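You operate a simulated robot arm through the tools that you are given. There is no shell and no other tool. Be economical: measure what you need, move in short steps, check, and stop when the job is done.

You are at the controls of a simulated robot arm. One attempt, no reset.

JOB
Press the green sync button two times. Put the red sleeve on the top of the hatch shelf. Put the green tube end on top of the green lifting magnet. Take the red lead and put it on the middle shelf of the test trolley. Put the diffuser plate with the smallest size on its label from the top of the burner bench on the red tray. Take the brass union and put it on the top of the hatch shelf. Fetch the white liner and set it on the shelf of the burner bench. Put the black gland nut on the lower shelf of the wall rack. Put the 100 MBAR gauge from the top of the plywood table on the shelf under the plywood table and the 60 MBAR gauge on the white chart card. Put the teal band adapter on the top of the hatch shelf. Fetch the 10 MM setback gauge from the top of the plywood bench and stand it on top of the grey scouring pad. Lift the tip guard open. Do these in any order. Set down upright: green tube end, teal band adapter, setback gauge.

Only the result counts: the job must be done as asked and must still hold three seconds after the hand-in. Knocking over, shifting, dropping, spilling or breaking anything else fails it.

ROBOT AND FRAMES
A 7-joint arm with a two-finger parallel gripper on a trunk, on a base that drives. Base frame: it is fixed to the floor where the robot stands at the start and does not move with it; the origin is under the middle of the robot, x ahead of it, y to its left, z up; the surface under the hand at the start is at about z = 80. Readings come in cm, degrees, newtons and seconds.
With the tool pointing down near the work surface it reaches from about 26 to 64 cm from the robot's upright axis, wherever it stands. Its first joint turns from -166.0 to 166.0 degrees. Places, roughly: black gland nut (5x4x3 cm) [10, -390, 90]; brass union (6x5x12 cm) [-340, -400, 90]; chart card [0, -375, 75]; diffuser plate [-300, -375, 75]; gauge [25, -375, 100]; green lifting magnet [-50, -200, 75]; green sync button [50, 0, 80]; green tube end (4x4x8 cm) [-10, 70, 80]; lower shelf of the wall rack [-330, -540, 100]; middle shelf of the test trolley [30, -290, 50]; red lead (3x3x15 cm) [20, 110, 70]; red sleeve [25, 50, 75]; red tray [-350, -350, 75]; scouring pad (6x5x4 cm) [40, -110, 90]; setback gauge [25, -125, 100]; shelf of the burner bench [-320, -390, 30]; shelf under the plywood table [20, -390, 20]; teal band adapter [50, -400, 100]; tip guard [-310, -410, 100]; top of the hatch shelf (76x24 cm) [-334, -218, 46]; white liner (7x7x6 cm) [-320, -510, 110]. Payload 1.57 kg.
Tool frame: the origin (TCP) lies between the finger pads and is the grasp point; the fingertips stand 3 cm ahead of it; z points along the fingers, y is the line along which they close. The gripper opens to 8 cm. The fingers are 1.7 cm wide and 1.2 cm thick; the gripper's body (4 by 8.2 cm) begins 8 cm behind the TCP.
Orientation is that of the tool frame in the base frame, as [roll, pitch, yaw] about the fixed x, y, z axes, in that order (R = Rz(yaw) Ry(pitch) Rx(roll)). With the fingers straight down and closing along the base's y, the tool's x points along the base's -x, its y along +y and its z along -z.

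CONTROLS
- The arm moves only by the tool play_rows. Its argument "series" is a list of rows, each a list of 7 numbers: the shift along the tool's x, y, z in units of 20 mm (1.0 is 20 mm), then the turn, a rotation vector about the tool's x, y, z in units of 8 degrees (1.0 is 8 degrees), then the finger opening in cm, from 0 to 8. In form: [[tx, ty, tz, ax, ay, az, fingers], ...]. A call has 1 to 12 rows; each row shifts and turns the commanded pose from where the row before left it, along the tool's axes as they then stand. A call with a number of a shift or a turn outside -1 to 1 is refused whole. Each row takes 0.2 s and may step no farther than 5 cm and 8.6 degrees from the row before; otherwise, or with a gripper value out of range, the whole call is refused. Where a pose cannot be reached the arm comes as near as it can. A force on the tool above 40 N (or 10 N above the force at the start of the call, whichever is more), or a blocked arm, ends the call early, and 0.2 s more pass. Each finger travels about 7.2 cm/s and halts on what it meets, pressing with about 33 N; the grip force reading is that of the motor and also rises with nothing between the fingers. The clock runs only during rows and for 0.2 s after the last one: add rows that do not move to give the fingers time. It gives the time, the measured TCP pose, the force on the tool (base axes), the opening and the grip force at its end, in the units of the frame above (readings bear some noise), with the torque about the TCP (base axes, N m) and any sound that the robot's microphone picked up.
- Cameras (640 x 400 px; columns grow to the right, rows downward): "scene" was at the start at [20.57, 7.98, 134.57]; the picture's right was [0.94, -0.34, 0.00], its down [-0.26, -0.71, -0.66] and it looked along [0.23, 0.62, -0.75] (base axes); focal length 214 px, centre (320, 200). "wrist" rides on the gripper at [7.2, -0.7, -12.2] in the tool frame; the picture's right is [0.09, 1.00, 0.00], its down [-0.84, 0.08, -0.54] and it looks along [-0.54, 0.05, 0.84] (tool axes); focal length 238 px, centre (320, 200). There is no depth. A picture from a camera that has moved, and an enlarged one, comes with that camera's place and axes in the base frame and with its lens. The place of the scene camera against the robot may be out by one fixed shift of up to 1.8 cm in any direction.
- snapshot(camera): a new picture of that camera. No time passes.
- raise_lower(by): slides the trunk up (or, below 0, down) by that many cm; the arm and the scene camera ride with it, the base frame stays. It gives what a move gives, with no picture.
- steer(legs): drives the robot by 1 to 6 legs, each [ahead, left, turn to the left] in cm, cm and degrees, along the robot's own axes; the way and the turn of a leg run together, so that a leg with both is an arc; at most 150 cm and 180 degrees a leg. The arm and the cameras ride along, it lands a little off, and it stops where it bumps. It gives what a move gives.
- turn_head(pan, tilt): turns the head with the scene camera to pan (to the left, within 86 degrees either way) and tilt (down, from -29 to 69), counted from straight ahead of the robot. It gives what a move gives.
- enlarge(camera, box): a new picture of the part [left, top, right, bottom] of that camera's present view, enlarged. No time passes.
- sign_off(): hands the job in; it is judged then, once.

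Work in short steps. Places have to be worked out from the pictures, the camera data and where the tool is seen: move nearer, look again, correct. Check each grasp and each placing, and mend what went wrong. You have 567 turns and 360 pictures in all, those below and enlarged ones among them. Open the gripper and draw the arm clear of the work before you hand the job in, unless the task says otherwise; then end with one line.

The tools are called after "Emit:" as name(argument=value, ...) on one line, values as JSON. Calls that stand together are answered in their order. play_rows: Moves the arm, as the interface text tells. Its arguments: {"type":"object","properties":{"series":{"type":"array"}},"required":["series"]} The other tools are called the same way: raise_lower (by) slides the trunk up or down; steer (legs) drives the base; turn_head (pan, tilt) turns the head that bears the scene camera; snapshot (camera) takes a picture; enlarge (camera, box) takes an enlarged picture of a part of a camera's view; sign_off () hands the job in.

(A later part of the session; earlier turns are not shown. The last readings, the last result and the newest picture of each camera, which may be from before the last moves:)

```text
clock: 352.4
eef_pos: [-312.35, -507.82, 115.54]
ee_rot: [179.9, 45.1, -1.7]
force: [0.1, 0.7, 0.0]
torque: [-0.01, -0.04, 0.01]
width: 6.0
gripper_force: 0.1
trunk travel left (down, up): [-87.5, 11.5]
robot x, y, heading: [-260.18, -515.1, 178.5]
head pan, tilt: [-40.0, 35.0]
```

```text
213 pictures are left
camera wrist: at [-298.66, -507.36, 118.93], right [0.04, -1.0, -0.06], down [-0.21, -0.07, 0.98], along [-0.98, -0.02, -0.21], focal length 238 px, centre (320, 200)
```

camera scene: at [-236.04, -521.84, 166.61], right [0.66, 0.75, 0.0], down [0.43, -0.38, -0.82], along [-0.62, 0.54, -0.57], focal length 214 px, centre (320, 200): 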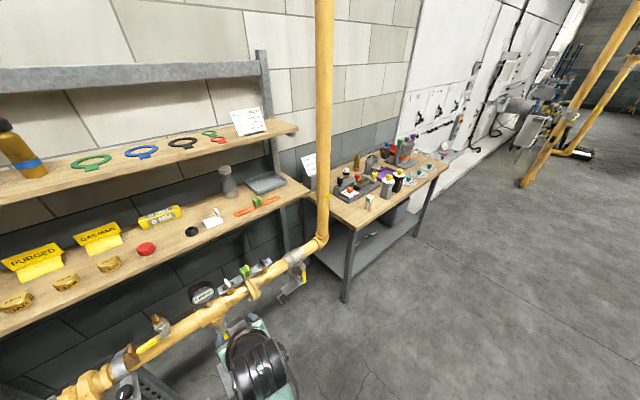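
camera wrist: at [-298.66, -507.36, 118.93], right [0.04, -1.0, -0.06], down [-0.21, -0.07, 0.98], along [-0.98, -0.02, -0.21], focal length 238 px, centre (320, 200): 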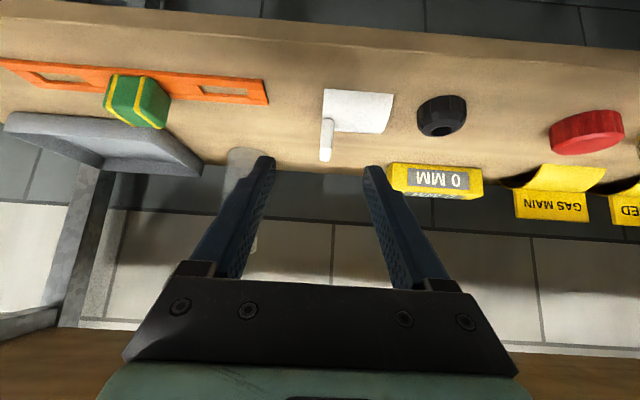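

Tab top triangulates to [-321.4, -508.3, 109.9]. I move forward 8.4 cm, then down 4, and check.

Emit:
play_rows(series=[[-0.5, 0.1, 0.5, 0, 0, 0, 6], [-0.5, 0.1, 0.5, 0, 0, 0, 6], [-0.5, 0, 0.5, 0, 0, 0, 6], [-0.5, 0, 0.5, 0, 0, 0, 6], [-0.5, 0, 0.5, 0, 0, 0, 6], [-0.5, 0, 0.5, 0, 0, 0, 6], [0.35, 0, 0.35, 0, 0, 0, 5], [0.35, 0, 0.35, 0, 0, 0, 5], [0.35, 0, 0.35, 0, 0, 0, 5], [0.35, 0, 0.35, 0, 0, 0, 5]])

Emit:
snapshot(camera="wrist")

```text
clock: 354.6
eef_pos: [-320.94, -507.94, 111.58]
ee_rot: [179.8, 45.2, -1.7]
force: [0.4, 0.3, 0.5]
torque: [-0.01, -0.03, -0.03]
width: 5.0
gripper_force: 0.0
trunk travel left (down, up): [-87.5, 11.5]
robot x, y, heading: [-259.89, -514.95, 178.4]
head pan, tilt: [-40.0, 35.0]
```

```text
212 pictures are left
camera wrist: at [-307.26, -507.57, 114.92], right [0.04, -1.0, -0.06], down [-0.21, -0.07, 0.98], along [-0.98, -0.02, -0.21], focal length 238 px, centre (320, 200)
```

wrist: 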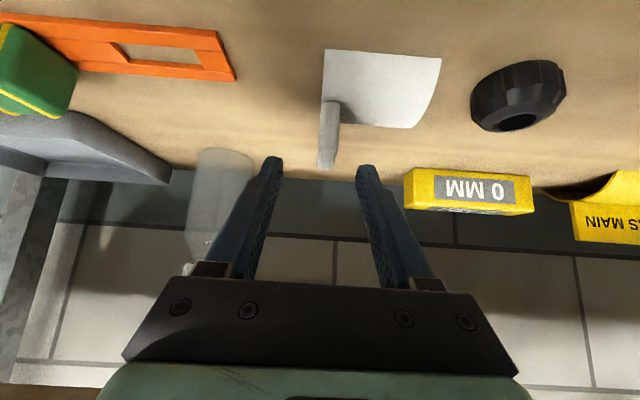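

Aligned; down 2.2 cm with a 0.4 shift, then close.

Emit:
play_rows(series=[[0.2, 0.1, 0.2, 0, 0, 0, 5], [0.2, 0.1, 0.2, 0, 0, 0, 5], [0.2, 0, 0.2, 0, 0, 0, 5], [0.2, 0, 0.2, 0, 0, 0, 5], [0, 0, 0, 0, 0, 0, 5]])

Emit:
play_rows(series=[[0, 0, 0, 0, 0, 0, 3], [0, 0, 0, 0, 0, 0, 1], [0, 0, 0, 0, 0, 0, 0], [0, 0, 0, 0, 0, 0, 0]])

Emit:
snapshot(camera="wrist")

```text
clock: 355.8
eef_pos: [-321.03, -508.28, 109.27]
ee_rot: [179.9, 45.0, -1.7]
force: [-0.5, 0.1, -0.1]
torque: [0.02, 0.03, -0.07]
width: 5.01
gripper_force: 0.1
trunk travel left (down, up): [-87.5, 11.5]
robot x, y, heading: [-260.01, -514.8, 178.7]
head pan, tilt: [-40.0, 35.0]
```

```text
clock: 356.8
eef_pos: [-320.8, -508.27, 109.34]
ee_rot: [179.8, 45.1, -1.8]
force: [-0.2, 0.1, -0.2]
torque: [0.06, 0.01, 0.0]
width: 1.1
gripper_force: 29.1
trunk travel left (down, up): [-87.5, 11.5]
robot x, y, heading: [-260.09, -515.37, 178.7]
head pan, tilt: [-40.0, 35.0]
```

```text
211 pictures are left
camera wrist: at [-307.25, -507.95, 112.7], right [0.04, -1.0, -0.06], down [-0.21, -0.07, 0.98], along [-0.98, -0.02, -0.21], focal length 238 px, centre (320, 200)
```

wrist: 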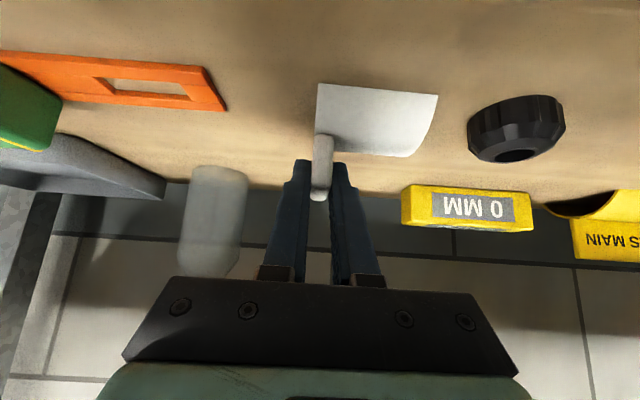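

Gripped at 1.1 cm. I lift 3 cm and check.

Emit:
raise_lower(by=3)

Emit:
snapshot(camera="wrist")

```text
clock: 357.5
eef_pos: [-320.9, -508.3, 112.25]
ee_rot: [179.8, 44.9, -1.7]
force: [0.0, 0.8, -0.5]
torque: [0.03, 0.0, 0.02]
width: 1.13
gripper_force: 28.6
trunk travel left (down, up): [-90.5, 8.5]
robot x, y, heading: [-260.37, -514.72, 178.7]
head pan, tilt: [-40.0, 35.0]
```

```text
210 pictures are left
camera wrist: at [-307.26, -507.96, 115.68], right [0.04, -1.0, -0.06], down [-0.21, -0.07, 0.98], along [-0.98, -0.02, -0.21], focal length 238 px, centre (320, 200)
```

wrist: 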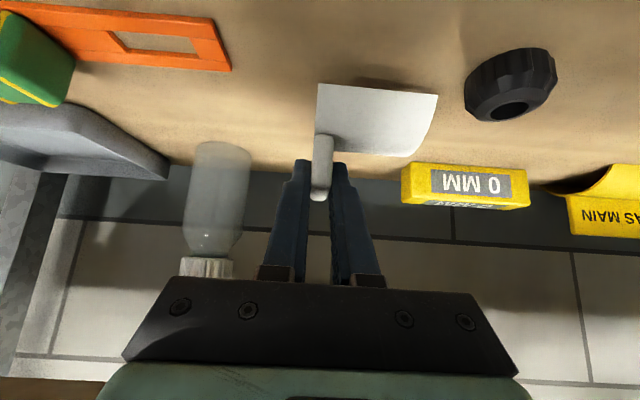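

Lifted with the hand. I back off 60 cm, go right to the burner bench, and look.

Emit:
steer(legs=[[-60, 0, 0], [0, -60, 0], [0, -60, 0]])

Emit:
turn_head(pan=0, tilt=35)

Emit:
snapshot(camera="scene")

Emit:
snapshot(camera="wrist")

```text
clock: 367.0
eef_pos: [-258.38, -388.5, 112.23]
ee_rot: [179.8, 45.1, -1.5]
force: [-0.2, -0.2, -0.3]
torque: [0.02, 0.03, 0.0]
width: 1.13
gripper_force: 28.7
trunk travel left (down, up): [-90.5, 8.5]
robot x, y, heading: [-197.43, -394.94, 178.8]
head pan, tilt: [-40.0, 35.0]
```

```text
clock: 368.0
eef_pos: [-258.5, -388.48, 112.41]
ee_rot: [179.9, 45.1, -1.5]
force: [0.5, 0.2, -1.6]
torque: [0.01, 0.04, -0.02]
width: 1.12
gripper_force: 28.6
trunk travel left (down, up): [-90.5, 8.5]
robot x, y, heading: [-197.63, -395.16, 179.2]
head pan, tilt: [0.0, 35.0]
```

```text
209 pictures are left
camera scene: at [-222.46, -393.74, 169.61], right [0.02, 1.0, 0.0], down [0.57, -0.01, -0.82], along [-0.82, 0.02, -0.57], focal length 214 px, centre (320, 200)
```

scene: 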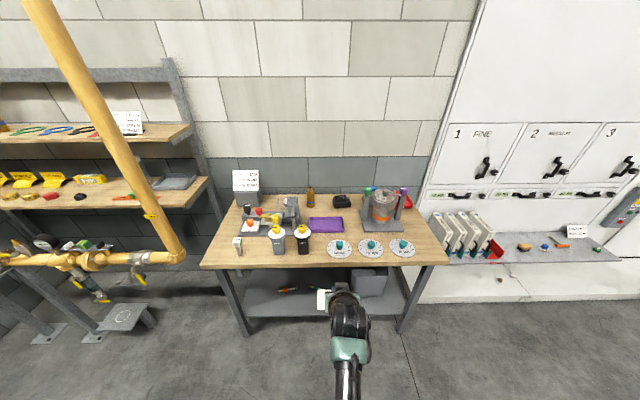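

```text
208 pictures are left
camera wrist: at [-244.8, -388.03, 115.69], right [0.04, -1.0, -0.06], down [-0.21, -0.07, 0.98], along [-0.98, -0.03, -0.21], focal length 238 px, centre (320, 200)
```

wrist: 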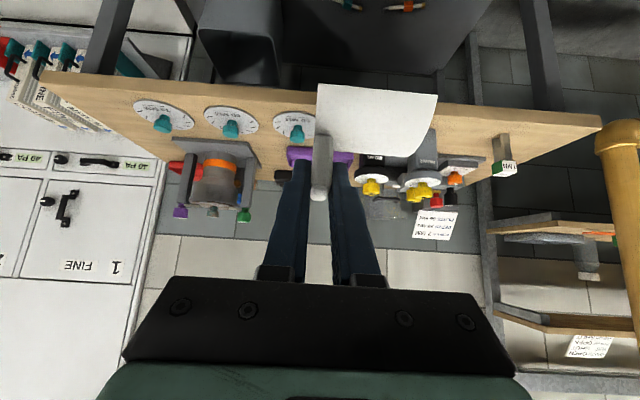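

The bench shelf has two small tools (left-back) and a bin (right). I lower the trunk 40 and look again.

Emit:
raise_lower(by=-40)

Emit:
raise_lower(by=-28)

Emit:
snapshot(camera="scene")

Emit:
snapshot(camera="wrist")

```text
clock: 371.9
eef_pos: [-258.49, -388.38, 72.35]
ee_rot: [179.7, 45.1, -1.5]
force: [-0.1, -1.2, -0.3]
torque: [0.04, -0.01, -0.03]
width: 1.13
gripper_force: 28.6
trunk travel left (down, up): [-50.5, 48.5]
robot x, y, heading: [-197.67, -394.92, 179.1]
head pan, tilt: [0.0, 35.0]
```

```text
clock: 374.7
eef_pos: [-258.52, -388.56, 44.48]
ee_rot: [179.8, 45.1, -1.5]
force: [0.9, 0.3, -0.8]
torque: [0.01, 0.0, -0.03]
width: 1.13
gripper_force: 28.8
trunk travel left (down, up): [-22.5, 76.5]
robot x, y, heading: [-197.38, -394.79, 179.0]
head pan, tilt: [0.0, 35.0]
```

```text
207 pictures are left
camera scene: at [-222.45, -393.76, 101.62], right [0.02, 1.0, 0.0], down [0.57, -0.01, -0.82], along [-0.82, 0.02, -0.57], focal length 214 px, centre (320, 200)
```

scene: 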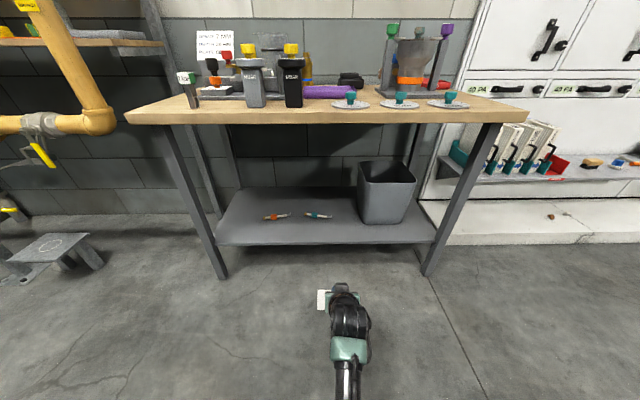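

```text
206 pictures are left
camera wrist: at [-244.8, -388.04, 47.69], right [0.04, -1.0, -0.06], down [-0.21, -0.07, 0.98], along [-0.98, -0.03, -0.21], focal length 238 px, centre (320, 200)
```

wrist: 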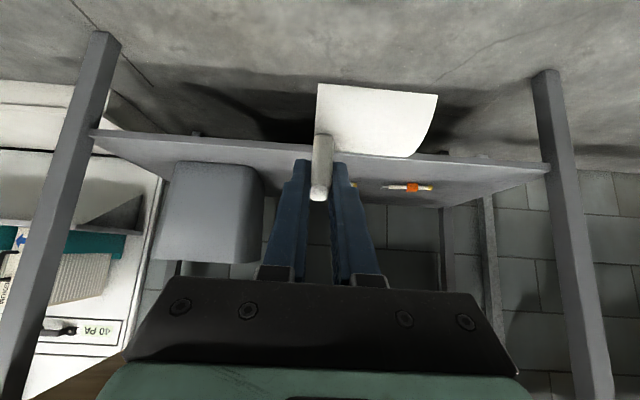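

Shelf front ≈ x -294, z≈25.5; tools lie at x≈-315. I lower 8, drive 43 ahead and 4 left, and check.

Emit:
raise_lower(by=-8)

Emit:
steer(legs=[[30, 4, 0]])

Emit:
snapshot(camera="wrist")

Emit:
snapshot(camera="scene")

```text
clock: 375.9
eef_pos: [-258.53, -388.47, 36.28]
ee_rot: [179.8, 45.2, -1.5]
force: [-0.2, 0.9, -1.0]
torque: [-0.02, -0.03, -0.05]
width: 1.12
gripper_force: 29.3
trunk travel left (down, up): [-14.5, 84.5]
robot x, y, heading: [-197.57, -394.9, 178.9]
head pan, tilt: [0.0, 35.0]
```

```text
clock: 377.9
eef_pos: [-288.75, -391.53, 36.21]
ee_rot: [179.9, 45.1, -1.7]
force: [0.2, 0.4, -0.5]
torque: [0.05, -0.05, 0.0]
width: 1.15
gripper_force: 29.3
trunk travel left (down, up): [-14.5, 84.5]
robot x, y, heading: [-227.67, -398.21, 178.6]
head pan, tilt: [0.0, 35.0]
```

```text
205 pictures are left
camera wrist: at [-275.08, -391.24, 39.69], right [0.04, -1.0, -0.06], down [-0.21, -0.07, 0.98], along [-0.98, -0.02, -0.21], focal length 238 px, centre (320, 200)
```

wrist: 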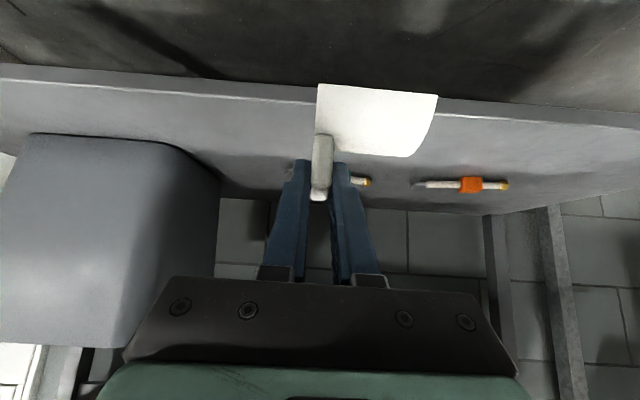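

```text
204 pictures are left
camera scene: at [-252.75, -397.03, 93.62], right [0.02, 1.0, 0.0], down [0.57, -0.01, -0.82], along [-0.82, 0.02, -0.57], focal length 214 px, centre (320, 200)
```

scene: 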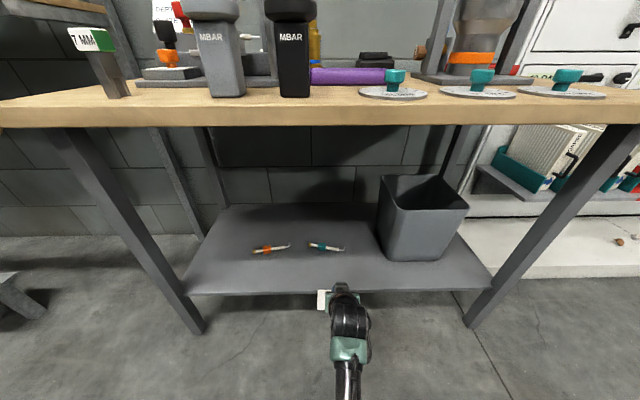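

Good. I drive 13 cm further and then feel down.

Emit:
steer(legs=[[13, 0, 0]])

Emit:
raise_lower(by=-3)

Emit:
snapshot(camera="wrist")

```text
clock: 379.2
eef_pos: [-301.71, -391.32, 36.26]
ee_rot: [179.7, 45.1, -1.7]
force: [0.5, 0.7, -1.1]
torque: [0.01, 0.0, 0.0]
width: 1.13
gripper_force: 29.5
trunk travel left (down, up): [-14.5, 84.5]
robot x, y, heading: [-240.63, -398.12, 178.6]
head pan, tilt: [0.0, 35.0]
```

```text
clock: 380.0
eef_pos: [-301.77, -391.27, 33.23]
ee_rot: [179.9, 44.9, -1.6]
force: [-0.5, 0.6, -0.4]
torque: [0.01, 0.01, -0.02]
width: 1.12
gripper_force: 28.9
trunk travel left (down, up): [-11.5, 87.5]
robot x, y, heading: [-240.82, -398.07, 178.9]
head pan, tilt: [0.0, 35.0]
```

```text
203 pictures are left
camera wrist: at [-288.07, -390.93, 36.69], right [0.04, -1.0, -0.06], down [-0.21, -0.07, 0.98], along [-0.98, -0.02, -0.21], focal length 238 px, centre (320, 200)
```

wrist: 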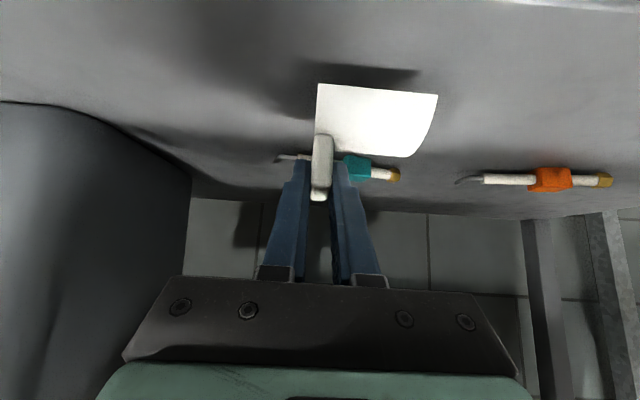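

The liner clears the tools. Feel down to contact (expected ~31).

Emit:
play_rows(series=[[0.14, 0, 0.14, 0, 0, 0, 0], [0.14, 0, 0.14, 0, 0, 0, 0], [0.14, 0, 0.14, 0, 0, 0, 0]])

Emit:
play_rows(series=[[0.14, 0, 0.14, 0, 0, 0, 0], [0.14, 0, 0.14, 0, 0, 0, 0]])

Emit:
play_rows(series=[[0.14, 0, 0.14, 0, 0, 0, 0], [0.14, 0, 0.14, 0, 0, 0, 0]])

```text
clock: 380.8
eef_pos: [-301.65, -391.28, 32.14]
ee_rot: [179.8, 44.9, -1.7]
force: [1.2, 0.5, -0.3]
torque: [0.03, 0.03, 0.02]
width: 1.13
gripper_force: 29.0
trunk travel left (down, up): [-11.5, 87.5]
robot x, y, heading: [-240.92, -397.43, 178.5]
head pan, tilt: [0.0, 35.0]
```

```text
clock: 381.4
eef_pos: [-301.79, -391.35, 31.39]
ee_rot: [179.9, 45.0, -1.7]
force: [2.0, 0.2, 1.0]
torque: [0.03, -0.02, 0.01]
width: 1.1
gripper_force: 29.0
trunk travel left (down, up): [-11.5, 87.5]
robot x, y, heading: [-240.9, -398.06, 178.9]
head pan, tilt: [0.0, 35.0]
```

```text
clock: 382.0
eef_pos: [-301.93, -391.27, 31.27]
ee_rot: [179.9, 45.9, -1.6]
force: [18.4, -3.4, 31.4]
torque: [-0.1, -0.5, 0.03]
width: 1.12
gripper_force: 28.9
trunk travel left (down, up): [-11.5, 87.5]
robot x, y, heading: [-240.88, -398.21, 178.6]
head pan, tilt: [0.0, 35.0]
```

Contact. I ease back a little and release.

Emit:
play_rows(series=[[-0.14, 0, -0.14, 0, 0, 0, 0], [0, 0, 0, 0, 0, 0, 2], [0, 0, 0, 0, 0, 0, 4], [0, 0, 0, 0, 0, 0, 5], [0, 0, 0, 0, 0, 0, 5]])

Emit:
play_rows(series=[[0, 0, -0.5, 0, 0, 0, 5], [0, 0, -1, 0, 0, 0, 5], [0, 0, -1, 0, 0, 0, 5], [0, 0, -1, 0, 0, 0, 5]])

Emit:
snapshot(camera="wrist")

```text
clock: 383.2
eef_pos: [-301.79, -391.39, 30.78]
ee_rot: [179.7, 45.0, -1.7]
force: [-0.6, -0.2, 0.1]
torque: [0.02, -0.02, -0.02]
width: 4.93
gripper_force: 0.0
trunk travel left (down, up): [-11.5, 87.5]
robot x, y, heading: [-240.79, -397.74, 178.7]
head pan, tilt: [0.0, 35.0]
```

```text
clock: 384.2
eef_pos: [-296.69, -391.33, 35.9]
ee_rot: [179.8, 45.1, -1.6]
force: [0.4, 0.2, 0.6]
torque: [0.04, 0.01, -0.02]
width: 5.0
gripper_force: 0.1
trunk travel left (down, up): [-11.5, 87.5]
robot x, y, heading: [-241.03, -398.01, 178.3]
head pan, tilt: [0.0, 35.0]
```

```text
202 pictures are left
camera wrist: at [-283.07, -391.03, 39.24], right [0.04, -1.0, -0.06], down [-0.21, -0.07, 0.98], along [-0.98, -0.02, -0.21], focal length 238 px, centre (320, 200)
```

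wrist: 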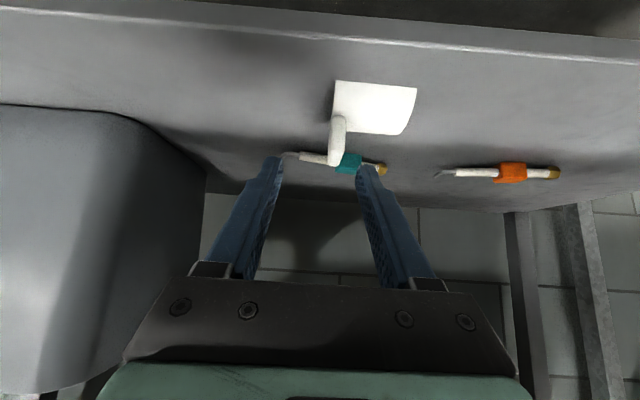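

The liner is on the shelf. I retract, back off, and raise the trunk to survey the bench top.

Emit:
steer(legs=[[-42, 0, 0]])

Emit:
raise_lower(by=40)

Emit:
raise_lower(by=34)

Emit:
play_rows(series=[[0, 0, -0.3, 0, 1, 0, 8], [0, 0, -0.3, 0, 1, 0, 8], [0, 0, -0.3, 0, 1, 0, 8], [0, 0, 0, 0, 1, 0, 8], [0, 0, 0, 0, 1, 0, 8], [0, 0, 0, 0, 0.63, 0, 8]])

Emit:
turn_head(pan=-5, tilt=35)

Emit:
enlarge(camera="scene", box=[190, 150, 446, 310])

```text
clock: 386.8
eef_pos: [-254.94, -392.33, 35.92]
ee_rot: [179.8, 45.0, -1.6]
force: [0.7, 0.3, 0.0]
torque: [-0.02, -0.01, -0.01]
width: 5.01
gripper_force: 0.1
trunk travel left (down, up): [-11.5, 87.5]
robot x, y, heading: [-199.07, -398.55, 178.9]
head pan, tilt: [0.0, 35.0]
```

```text
clock: 390.6
eef_pos: [-254.97, -392.47, 75.87]
ee_rot: [179.8, 45.0, -1.7]
force: [0.5, -0.5, 0.7]
torque: [-0.01, 0.03, -0.05]
width: 5.02
gripper_force: 0.1
trunk travel left (down, up): [-51.5, 47.5]
robot x, y, heading: [-199.14, -398.78, 179.0]
head pan, tilt: [0.0, 35.0]
```

```text
clock: 393.9
eef_pos: [-254.95, -392.37, 109.88]
ee_rot: [179.8, 45.0, -1.6]
force: [-0.2, -0.1, 0.4]
torque: [-0.03, 0.0, -0.01]
width: 5.02
gripper_force: 0.0
trunk travel left (down, up): [-85.5, 13.5]
robot x, y, heading: [-198.87, -398.78, 178.8]
head pan, tilt: [0.0, 35.0]
```

```text
clock: 395.3
eef_pos: [-253.85, -392.42, 111.4]
ee_rot: [179.9, -0.1, -1.4]
force: [-0.3, -0.4, -0.3]
torque: [0.0, 0.03, -0.01]
width: 8.03
gripper_force: 0.0
trunk travel left (down, up): [-85.5, 13.5]
robot x, y, heading: [-199.28, -398.83, 178.8]
head pan, tilt: [0.0, 35.0]
```

```text
clock: 396.0
eef_pos: [-253.89, -392.46, 111.43]
ee_rot: [179.8, 0.0, -1.3]
force: [0.4, -0.1, 0.5]
torque: [-0.04, -0.02, 0.03]
width: 7.99
gripper_force: 0.0
trunk travel left (down, up): [-85.5, 13.5]
robot x, y, heading: [-199.53, -398.77, 178.9]
head pan, tilt: [-5.0, 35.0]
```

```text
2.50 times, centred on (318, 230) of scene
camera zoom: at [-223.89, -396.92, 164.62], right [0.11, 0.99, 0.0], down [0.57, -0.06, -0.82], along [-0.81, 0.09, -0.57], focal length 536 px, centre (325, 125)
```

zoom: 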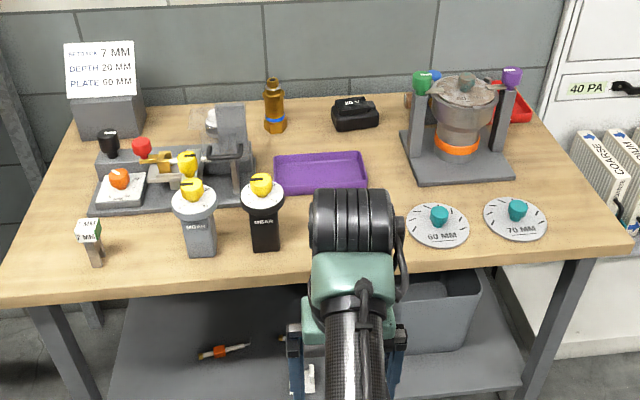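

I need to see the third diffuser label; the wrist camera should see the bench front.

Emit:
steer(legs=[[12, 8, 0]])

Emit:
snapshot(camera="wrist")

Emit:
turn_head(pan=-25, tilt=45)

Emit:
snapshot(camera="scene")

```text
clock: 397.3
eef_pos: [-265.97, -400.09, 111.3]
ee_rot: [179.8, 0.1, -1.4]
force: [-0.6, 0.1, -0.2]
torque: [0.02, -0.01, 0.0]
width: 7.99
gripper_force: 0.1
trunk travel left (down, up): [-85.5, 13.5]
robot x, y, heading: [-211.33, -406.86, 178.9]
head pan, tilt: [-5.0, 35.0]
```

```text
200 pictures are left
camera wrist: at [-258.75, -399.51, 123.35], right [0.07, -1.0, 0.0], down [-0.84, -0.05, 0.54], along [-0.54, -0.04, -0.84], focal length 238 px, centre (320, 200)
```

wrist: 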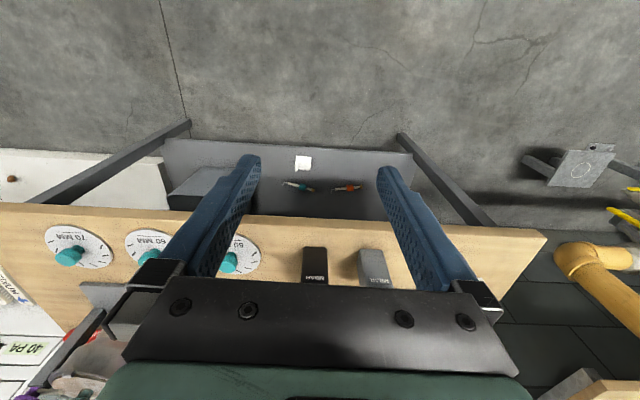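

```text
clock: 398.1
eef_pos: [-265.91, -400.08, 111.2]
ee_rot: [179.8, 0.0, -1.4]
force: [0.0, 0.1, 0.3]
torque: [-0.01, 0.03, 0.02]
width: 7.98
gripper_force: 0.0
trunk travel left (down, up): [-85.5, 13.5]
robot x, y, heading: [-210.68, -406.68, 178.9]
head pan, tilt: [-25.0, 45.0]
```

```text
199 pictures are left
camera scene: at [-234.46, -401.95, 163.14], right [0.44, 0.9, 0.0], down [0.63, -0.31, -0.71], along [-0.64, 0.31, -0.71], focal length 214 px, centre (320, 200)
```

scene: 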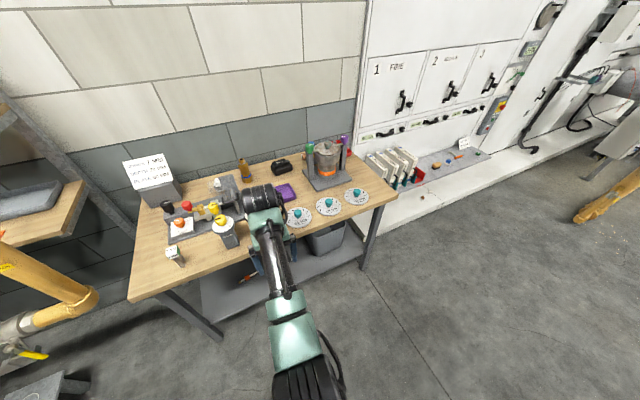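

Emit:
enlarge(camera="scene", box=[270, 180, 382, 250])

Emit:
enlarge(camera="scene", box=[290, 195, 322, 215])

```text
5.71 times, centred on (326, 215) of scene
camera zoom: at [-234.46, -401.95, 163.14], right [0.44, 0.9, 0.0], down [0.63, -0.31, -0.71], along [-0.64, 0.31, -0.71], focal length 1226 px, centre (286, 114)
```

zoom: 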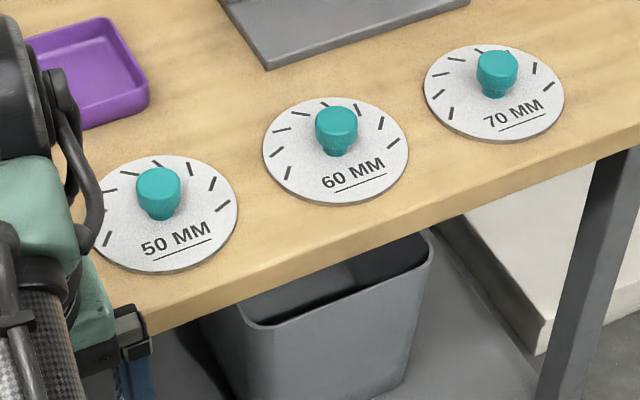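

```text
16.00 times, centred on (306, 205) of scene
camera zoom: at [-234.46, -401.95, 163.14], right [0.44, 0.9, 0.0], down [0.63, -0.31, -0.71], along [-0.64, 0.31, -0.71], focal length 3432 px, centre (544, 120)
```

zoom: 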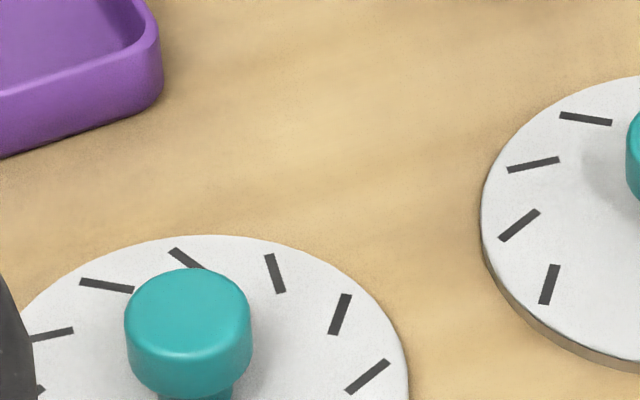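

The smallest is 50 MM, its knob at about [-296, -382]. I drive to bring the hand over it.

Emit:
steer(legs=[[31, -19, 0]])

Emit:
snapshot(camera="wrist")

Emit:
turn_head(pan=-45, tilt=40)

Emit:
snapshot(camera="scene")

```text
clock: 400.5
eef_pos: [-296.53, -380.14, 111.35]
ee_rot: [179.9, 0.0, -1.8]
force: [0.5, 0.8, -0.2]
torque: [0.0, 0.0, -0.02]
width: 7.99
gripper_force: 0.0
trunk travel left (down, up): [-85.5, 13.5]
robot x, y, heading: [-241.51, -387.16, 178.8]
head pan, tilt: [-25.0, 45.0]
```

```text
196 pictures are left
camera wrist: at [-289.44, -379.56, 123.34], right [0.06, -1.0, 0.0], down [-0.84, -0.05, 0.54], along [-0.54, -0.04, -0.84], focal length 238 px, centre (320, 200)
```

wrist: 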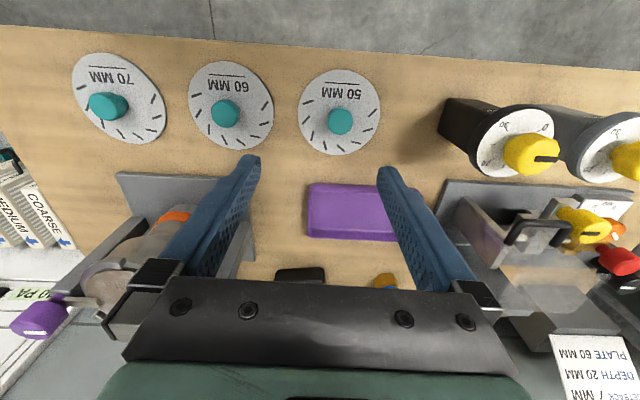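

```text
clock: 401.3
eef_pos: [-296.57, -380.3, 111.35]
ee_rot: [179.9, 0.0, -1.7]
force: [0.0, 0.5, -0.4]
torque: [0.02, -0.01, 0.0]
width: 7.99
gripper_force: 0.1
trunk travel left (down, up): [-85.5, 13.5]
robot x, y, heading: [-241.47, -386.96, 178.6]
head pan, tilt: [-45.0, 40.0]
```

```text
195 pictures are left
camera scene: at [-263.71, -379.57, 163.86], right [0.72, 0.69, 0.0], down [0.44, -0.47, -0.77], along [-0.53, 0.55, -0.64], focal length 214 px, centre (320, 200)
```

scene: 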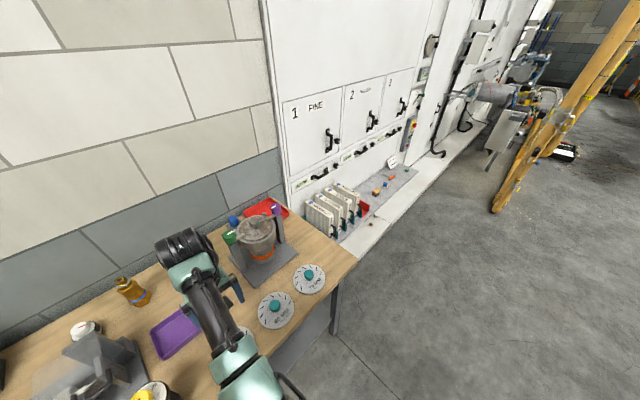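

Knob at [-297.6, -383]. I centre, descend to z 96 and look.

Emit:
play_rows(series=[[-0.3, 0.7, 0, 0, 0, 0, 8], [-0.25, 0.7, 0.6, 0, 0, 0, 8], [0, 0, 1, 0, 0, 0, 8], [0, 0, 1, 0, 0, 0, 8], [0, 0, 1, 0, 0, 0, 6], [0, 0, 1, 0, 0, 0, 6], [0, 0, 1, 0, 0, 0, 6], [0, 0, 1, 0, 0, 0, 6], [0, 0, 1, 0, 0, 0, 6]])

Emit:
snapshot(camera="wrist")

```text
clock: 403.3
eef_pos: [-297.81, -383.02, 95.97]
ee_rot: [179.9, -0.1, -1.7]
force: [-0.5, 0.1, 0.3]
torque: [0.01, 0.01, 0.05]
width: 5.98
gripper_force: 0.1
trunk travel left (down, up): [-85.5, 13.5]
robot x, y, heading: [-241.98, -386.58, 178.6]
head pan, tilt: [-45.0, 40.0]
```

```text
194 pictures are left
camera wrist: at [-290.62, -382.41, 108.01], right [0.06, -1.0, 0.0], down [-0.84, -0.05, 0.54], along [-0.54, -0.04, -0.84], focal length 238 px, centre (320, 200)
```

wrist: 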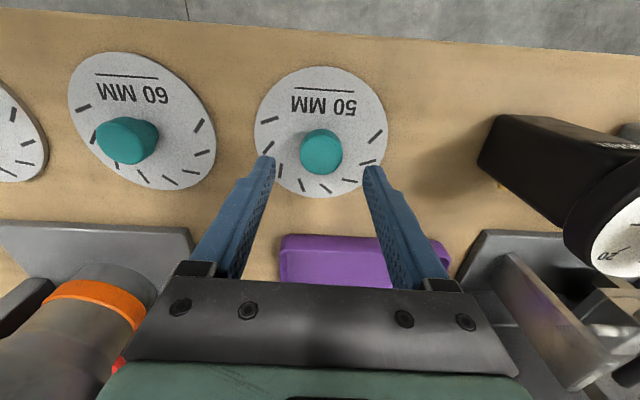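

Knob top at z≈89.9, aligned. I go down about 5.4 cm, small last steps.

Emit:
play_rows(series=[[0, 0, 1, 0, 0, 0, 6], [0, 0, 1, 0, 0, 0, 6], [0, 0, 0.3, 0, 0, 0, 6], [0, 0, 0.2, 0, 0, 0, 6], [0, 0, 0.2, 0, 0, 0, 6]])

Emit:
snapshot(camera="wrist")

```text
clock: 404.5
eef_pos: [-297.04, -383.02, 91.11]
ee_rot: [179.9, 0.0, -1.7]
force: [0.2, -0.3, -0.5]
torque: [0.01, 0.0, -0.02]
width: 6.03
gripper_force: 0.1
out of reach, approached as far as the arm can: row 3, 4
trunk travel left (down, up): [-85.5, 13.5]
robot x, y, heading: [-241.56, -386.64, 178.7]
head pan, tilt: [-45.0, 40.0]
```

```text
193 pictures are left
camera wrist: at [-290.0, -382.48, 103.12], right [0.06, -1.0, 0.0], down [-0.84, -0.05, 0.54], along [-0.54, -0.04, -0.84], focal length 238 px, centre (320, 200)
```

wrist: 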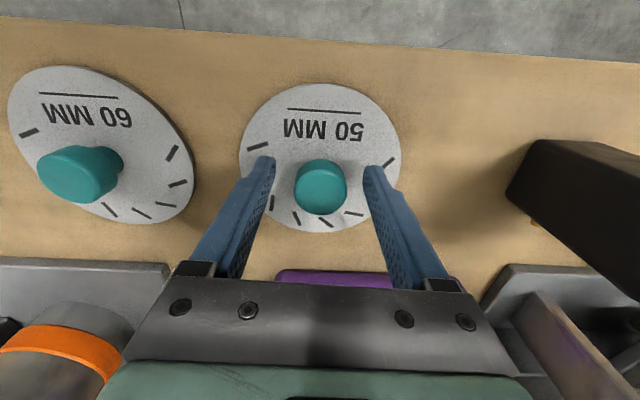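

Near the reach limit; I lift the arm 4 and lower the trunk 4.6 instead.

Emit:
play_rows(series=[[0, 0, -1, 0, 0, 0, 6], [-0.2, 0, -1, 0, 0, 0, 6]])

Emit:
raise_lower(by=-4.5)

Emit:
snapshot(camera="wrist")

```text
clock: 405.1
eef_pos: [-298.88, -382.83, 94.31]
ee_rot: [179.8, -0.2, -1.6]
force: [0.3, -0.6, 0.8]
torque: [-0.02, 0.04, -0.01]
width: 6.02
gripper_force: 0.1
out of reach, approached as far as the arm can: row 1, 2
trunk travel left (down, up): [-85.5, 13.5]
robot x, y, heading: [-241.91, -386.83, 178.4]
head pan, tilt: [-45.0, 40.0]
```

```text
clock: 406.0
eef_pos: [-298.88, -382.94, 89.76]
ee_rot: [179.9, 0.0, -1.8]
force: [-0.3, 0.1, -0.1]
torque: [0.01, -0.01, 0.0]
width: 6.01
gripper_force: 0.1
trunk travel left (down, up): [-81.0, 18.0]
robot x, y, heading: [-241.66, -386.8, 178.7]
head pan, tilt: [-45.0, 40.0]
```

```text
192 pictures are left
camera wrist: at [-291.78, -382.32, 101.84], right [0.06, -1.0, 0.0], down [-0.84, -0.05, 0.54], along [-0.54, -0.04, -0.84], focal length 238 px, centre (320, 200)
```

wrist: 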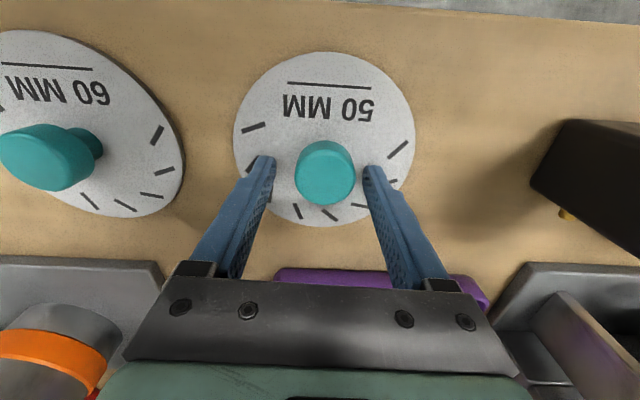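

Hand is 1.1 cm too far; I drive back 1.2 cm to centre on the knob, then close.

Emit:
steer(legs=[[-1.2, 0, 0]])

Emit:
play_rows(series=[[0, 0, 0, 0, 0, 0, 5], [0, 0, 0, 0, 0, 0, 3], [0, 0, 0, 0, 0, 0, 1], [0, 0, 0, 0, 0, 0, 0], [0, 0, 0, 0, 0, 0, 0]])

Emit:
raise_lower(by=5)

Emit:
snapshot(camera="wrist")

```text
clock: 406.7
eef_pos: [-297.77, -383.0, 89.62]
ee_rot: [179.7, -0.2, -1.8]
force: [0.0, 0.0, 0.4]
torque: [-0.02, -0.03, -0.04]
width: 5.99
gripper_force: 0.1
trunk travel left (down, up): [-81.0, 18.0]
robot x, y, heading: [-240.89, -387.08, 178.5]
head pan, tilt: [-45.0, 40.0]
```

```text
clock: 407.9
eef_pos: [-297.63, -383.01, 89.81]
ee_rot: [179.8, -0.2, -1.7]
force: [-0.1, -0.8, 0.2]
torque: [-0.03, -0.11, -0.03]
width: 3.49
gripper_force: 32.9
trunk travel left (down, up): [-81.0, 18.0]
robot x, y, heading: [-240.4, -386.53, 178.5]
head pan, tilt: [-45.0, 40.0]
```

```text
clock: 408.9
eef_pos: [-297.75, -383.02, 94.81]
ee_rot: [179.8, -0.2, -1.7]
force: [-0.9, 0.8, -2.6]
torque: [-0.02, 0.02, -0.02]
width: 3.47
gripper_force: 33.3
trunk travel left (down, up): [-86.0, 13.0]
robot x, y, heading: [-240.92, -386.95, 178.7]
head pan, tilt: [-45.0, 40.0]
```

```text
191 pictures are left
camera wrist: at [-290.62, -382.35, 106.81], right [0.06, -1.0, 0.0], down [-0.84, -0.05, 0.54], along [-0.54, -0.04, -0.84], focal length 238 px, centre (320, 200)
```

wrist: 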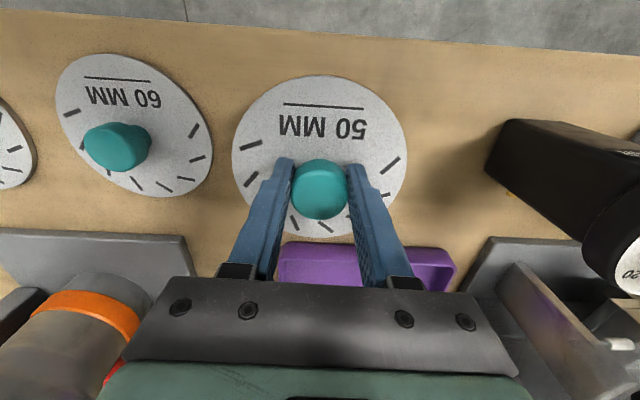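

Lifted. I raise the trunk 8, then re-condition the arm (lateral plus up) to leave the stretched posture.

Emit:
raise_lower(by=8)

Emit:
play_rows(series=[[0.3, -0.6, -0.6, 0, 0, 0, 0], [0.3, -0.6, -0.6, 0, 0, 0, 0], [0.3, -0.6, -0.6, 0, 0, 0, 0], [0.3, -0.6, -0.6, 0, 0, 0, 0], [0.3, -0.6, -0.6, 0, 0, 0, 0], [0.3, -0.6, -0.6, 0, 0, 0, 0]])

```text
clock: 410.0
eef_pos: [-297.62, -382.86, 102.63]
ee_rot: [179.8, -0.2, -1.8]
force: [-0.3, 1.0, -2.8]
torque: [0.02, 0.01, 0.0]
width: 3.48
gripper_force: 32.5
trunk travel left (down, up): [-94.0, 5.0]
robot x, y, heading: [-240.84, -386.81, 178.6]
head pan, tilt: [-45.0, 40.0]
```

```text
clock: 411.4
eef_pos: [-298.91, -374.93, 107.1]
ee_rot: [179.9, -0.4, -1.7]
force: [-0.2, -0.1, -2.9]
torque: [-0.01, -0.04, -0.02]
width: 3.48
gripper_force: 33.1
out of reach, approached as far as the arm can: row 1, 2, 3, 4, 5, 6
trunk travel left (down, up): [-94.0, 5.0]
robot x, y, heading: [-240.71, -386.73, 178.8]
head pan, tilt: [-45.0, 40.0]
```

Emit:
play_rows(series=[[0, 0, -0.7, 0, 0, 0, 0], [0, 0, -0.7, 0, 0, 0, 0], [0, 0, -0.7, 0, 0, 0, 0], [0, 0, -0.7, 0, 0, 0, 0], [0, 0, -0.7, 0, 0, 0, 0], [0, 0, -0.7, 0, 0, 0, 0]])

Emit:
play_rows(series=[[0.7, 0, 0, 0, 0, 0, 0], [0.7, 0, 0, 0, 0, 0, 0], [0.7, 0, 0, 0, 0, 0, 0], [0.7, 0, 0, 0, 0, 0, 0], [0.7, 0, 0, 0, 0, 0, 0], [0.7, 0, 0, 0, 0, 0, 0], [0.7, 0, 0, 0, 0, 0, 0]])

```text
clock: 412.8
eef_pos: [-301.99, -374.19, 114.34]
ee_rot: [179.9, -0.4, -1.8]
force: [-0.1, 0.3, -2.1]
torque: [-0.02, -0.02, 0.01]
width: 3.5
gripper_force: 33.4
out of reach, approached as far as the arm can: row 1, 2, 3, 4, 5, 6
trunk travel left (down, up): [-94.0, 5.0]
robot x, y, heading: [-240.15, -386.51, 178.7]
head pan, tilt: [-45.0, 40.0]
```

```text
clock: 414.4
eef_pos: [-300.97, -373.43, 112.61]
ee_rot: [179.7, -0.3, -1.7]
force: [-0.2, -0.4, -2.5]
torque: [0.03, 0.0, 0.0]
width: 3.45
gripper_force: 32.8
out of reach, approached as far as the arm can: row 1, 2, 3, 4, 5, 6, 7
trunk travel left (down, up): [-94.0, 5.0]
robot x, y, heading: [-240.78, -387.01, 178.6]
head pan, tilt: [-45.0, 40.0]
```

Still stretched. I try a small forward tilt of the hand to bend the elbow.

Emit:
play_rows(series=[[0, 0, 0, 0, -0.5, 0, 0], [0, 0, 0, 0, -0.5, 0, 0], [0, 0, 0, 0, -0.5, 0, 0], [0, 0, 0, 0, -0.5, 0, 0], [0, 0, 0, 0, -0.5, 0, 0], [0, 0, 0, 0, -0.5, 0, 0]])

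Emit:
play_rows(series=[[0.5, 0, -0.2, 0, 0, 0, 0], [0.5, 0, -0.2, 0, 0, 0, 0], [0.5, 0, -0.2, 0, 0, 0, 0], [0.5, 0, -0.2, 0, 0, 0, 0], [0.5, 0, -0.2, 0, 0, 0, 0], [0.5, 0, -0.2, 0, 0, 0, 0], [0.5, 0, -0.2, 0, 0, 0, 0], [0.5, 0, -0.2, 0, 0, 0, 0]])

```text
clock: 415.8
eef_pos: [-307.65, -371.6, 109.77]
ee_rot: [179.8, 23.9, -1.7]
force: [-0.5, 1.0, -3.3]
torque: [0.0, -0.03, -0.01]
width: 3.48
gripper_force: 32.8
out of reach, approached as far as the arm can: row 1, 2, 3, 4, 5, 6
trunk travel left (down, up): [-94.0, 5.0]
robot x, y, heading: [-240.57, -386.67, 178.4]
head pan, tilt: [-45.0, 40.0]
```

```text
clock: 417.6
eef_pos: [-305.05, -370.19, 105.88]
ee_rot: [179.8, 23.7, -1.8]
force: [0.5, -0.2, -3.0]
torque: [0.0, -0.03, 0.0]
width: 3.51
gripper_force: 33.2
out of reach, approached as far as the arm can: row 1, 2, 3, 4, 5, 6, 7, 8
trunk travel left (down, up): [-94.0, 5.0]
robot x, y, heading: [-240.53, -386.72, 178.4]
head pan, tilt: [-45.0, 40.0]
```

I undo the tilt and try a lateral move the other way to bend the elbow.

Emit:
play_rows(series=[[0, 0.7, 0, 0, 0.5, 0, 0], [0, 0.7, 0, 0, 0.5, 0, 0], [0, 0.7, 0, 0, 0.5, 0, 0], [0, 0.7, 0, 0, 0.5, 0, 0], [0, 0.7, 0, 0, 0.5, 0, 0], [0, 0.7, 0, 0, 0.47, 0, 0], [0, 0.7, 0, 0, 0, 0, 0]])

Emit:
play_rows(series=[[0.5, 0, -0.5, 0, 0, 0, 0], [0.5, 0, -0.5, 0, 0, 0, 0], [0.5, 0, -0.5, 0, 0, 0, 0]])

```text
clock: 419.2
eef_pos: [-300.66, -380.87, 108.34]
ee_rot: [180.0, 0.0, -1.7]
force: [-0.1, 0.6, -2.6]
torque: [0.0, 0.0, -0.04]
width: 3.48
gripper_force: 33.1
out of reach, approached as far as the arm can: row 1, 2, 3, 4, 5, 6
trunk travel left (down, up): [-94.0, 5.0]
robot x, y, heading: [-240.6, -386.73, 178.6]
head pan, tilt: [-45.0, 40.0]
```

```text
clock: 420.0
eef_pos: [-297.65, -380.9, 111.43]
ee_rot: [179.8, 0.0, -1.7]
force: [-0.4, -0.6, -1.8]
torque: [0.01, -0.03, -0.01]
width: 3.49
gripper_force: 33.0
trunk travel left (down, up): [-94.0, 5.0]
robot x, y, heading: [-240.67, -386.96, 178.3]
head pan, tilt: [-45.0, 40.0]
```

Unstuck. I bring the hand 9 cm nearer.

Emit:
play_rows(series=[[0.75, 0, -0.1, 0, 0, 0, 0], [0.75, 0, -0.1, 0, 0, 0, 0], [0.75, 0, -0.1, 0, 0, 0, 0], [0.75, 0, -0.1, 0, 0, 0, 0], [0.75, 0, -0.1, 0, 0, 0, 0], [0.75, 0, -0.1, 0, 0, 0, 0]])

Emit:
raise_lower(by=-10)

Emit:
snapshot(camera="wrist")

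```text
clock: 421.4
eef_pos: [-288.66, -381.04, 112.59]
ee_rot: [179.8, 0.1, -1.7]
force: [0.7, 1.2, -3.0]
torque: [0.0, -0.01, 0.04]
width: 3.47
gripper_force: 32.5
trunk travel left (down, up): [-94.0, 5.0]
robot x, y, heading: [-240.87, -386.53, 178.6]
head pan, tilt: [-45.0, 40.0]
```

```text
clock: 422.8
eef_pos: [-288.63, -381.06, 102.5]
ee_rot: [179.8, 0.1, -1.8]
force: [-0.7, -0.6, -3.0]
torque: [0.02, -0.02, 0.03]
width: 3.52
gripper_force: 32.9
trunk travel left (down, up): [-84.0, 15.0]
robot x, y, heading: [-240.39, -386.62, 179.0]
head pan, tilt: [-45.0, 40.0]
```

```text
190 pictures are left
camera wrist: at [-281.55, -380.56, 114.6], right [0.06, -1.0, 0.0], down [-0.84, -0.05, 0.54], along [-0.54, -0.04, -0.84], focal length 238 px, centre (320, 200)
```

wrist: 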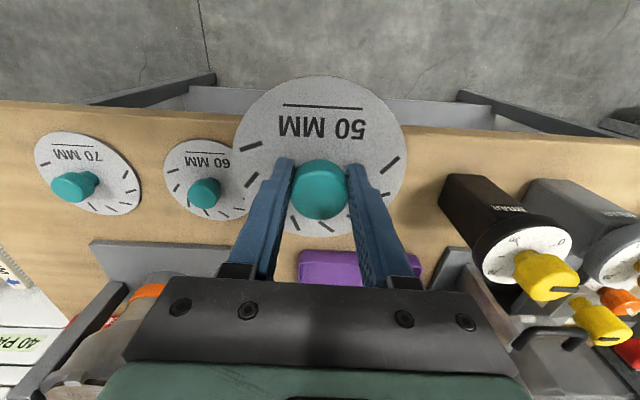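

Now I drive right 65 then ahead 35 to the north end of the bench and look for the red tray.

Emit:
steer(legs=[[0, -65, 0], [32, 0, 0]])

Emit:
snapshot(camera="wrist")

Emit:
turn_head(pan=20, tilt=50)

Emit:
snapshot(camera="scene")

```text
clock: 428.1
eef_pos: [-318.46, -314.57, 102.48]
ee_rot: [179.8, 0.2, -2.2]
force: [-0.1, -0.3, -3.3]
torque: [0.01, -0.02, 0.0]
width: 3.5
gripper_force: 33.0
trunk travel left (down, up): [-84.0, 15.0]
robot x, y, heading: [-270.25, -320.73, 178.1]
head pan, tilt: [-45.0, 40.0]
```

```text
189 pictures are left
camera wrist: at [-311.27, -314.02, 114.6], right [0.05, -1.0, 0.0], down [-0.84, -0.04, 0.54], along [-0.54, -0.03, -0.84], focal length 238 px, centre (320, 200)
```

wrist: 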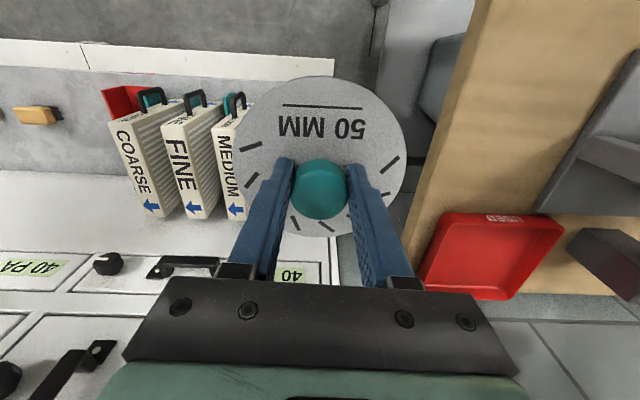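

```text
clock: 429.5
eef_pos: [-318.36, -314.51, 102.56]
ee_rot: [179.8, 0.1, -2.3]
force: [0.2, -0.2, -2.7]
torque: [0.02, -0.04, 0.02]
width: 3.46
gripper_force: 32.7
trunk travel left (down, up): [-84.0, 15.0]
robot x, y, heading: [-270.25, -320.81, 178.1]
head pan, tilt: [20.0, 50.0]
```

```text
188 pictures are left
camera scene: at [-293.79, -321.79, 160.94], right [-0.31, 0.95, 0.0], down [0.73, 0.24, -0.64], along [-0.61, -0.2, -0.77], focal length 214 px, centre (320, 200)
```

scene: 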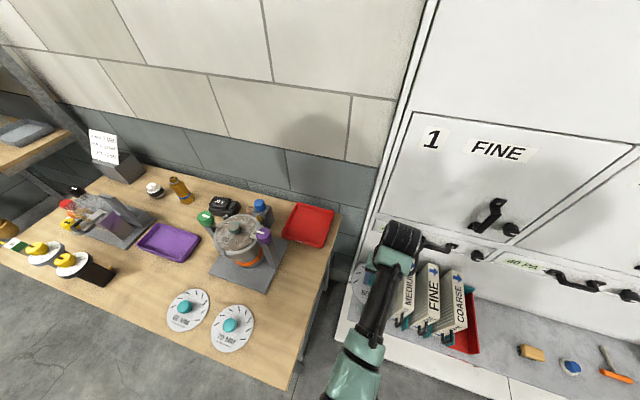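

The red tray centre is about [-337, -341.5], about 16 cm across. I drive 17 cm ahead so it is in comfortable reach.

Emit:
steer(legs=[[16, -2, 0]])

Emit:
play_rows(series=[[0, 0.9, 0, 0, 0, 0, 0], [0, 0.9, 0, 0, 0, 0, 0], [0, 0.9, 0, 0, 0, 0, 0], [0, 0.9, 0, 0, 0, 0, 0], [0, 0.9, 0, 0, 0, 0, 0], [0, 0.9, 0, 0, 0, 0, 0]])

Emit:
snapshot(camera="wrist")

Emit:
snapshot(camera="scene")

```text
clock: 431.1
eef_pos: [-334.53, -311.74, 102.43]
ee_rot: [179.8, 0.0, -2.0]
force: [0.3, -0.1, -2.5]
torque: [0.01, -0.04, 0.0]
width: 3.48
gripper_force: 33.2
trunk travel left (down, up): [-84.0, 15.0]
robot x, y, heading: [-286.44, -317.96, 178.1]
head pan, tilt: [20.0, 50.0]
stopped in leg 1: the robot was blocked; the commanded pose is now the measured one
```

```text
clock: 432.5
eef_pos: [-334.88, -322.5, 102.51]
ee_rot: [180.0, 0.0, -2.2]
force: [-0.1, 1.0, -1.7]
torque: [-0.01, -0.01, 0.01]
width: 3.49
gripper_force: 32.7
trunk travel left (down, up): [-84.0, 15.0]
robot x, y, heading: [-286.48, -317.68, 178.1]
head pan, tilt: [20.0, 50.0]
```

```text
187 pictures are left
camera wrist: at [-327.67, -322.1, 114.56], right [0.06, -1.0, 0.0], down [-0.84, -0.05, 0.54], along [-0.54, -0.03, -0.84], focal length 238 px, centre (320, 200)
```

wrist: 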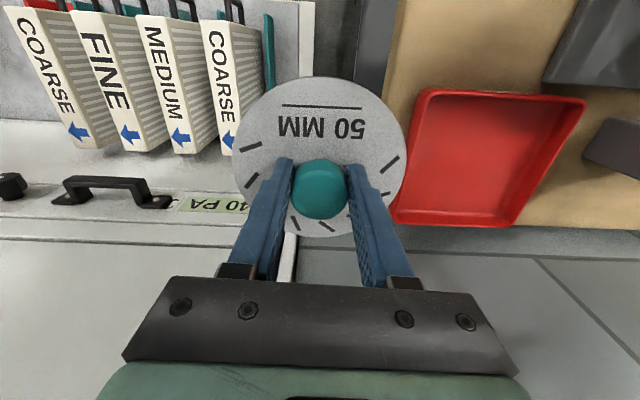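

```text
186 pictures are left
camera scene: at [-309.81, -319.02, 160.93], right [-0.31, 0.95, 0.0], down [0.73, 0.24, -0.64], along [-0.61, -0.2, -0.77], focal length 214 px, centre (320, 200)
```

scene: 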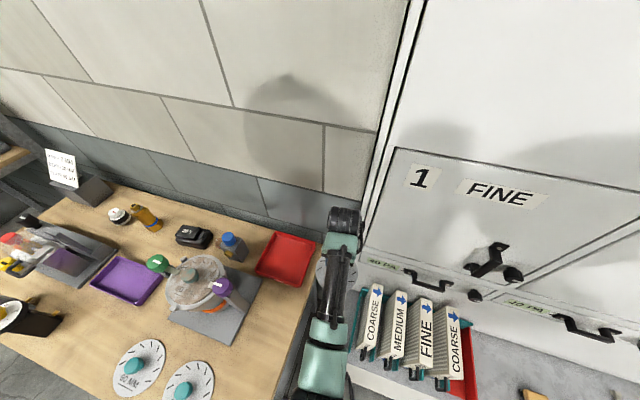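

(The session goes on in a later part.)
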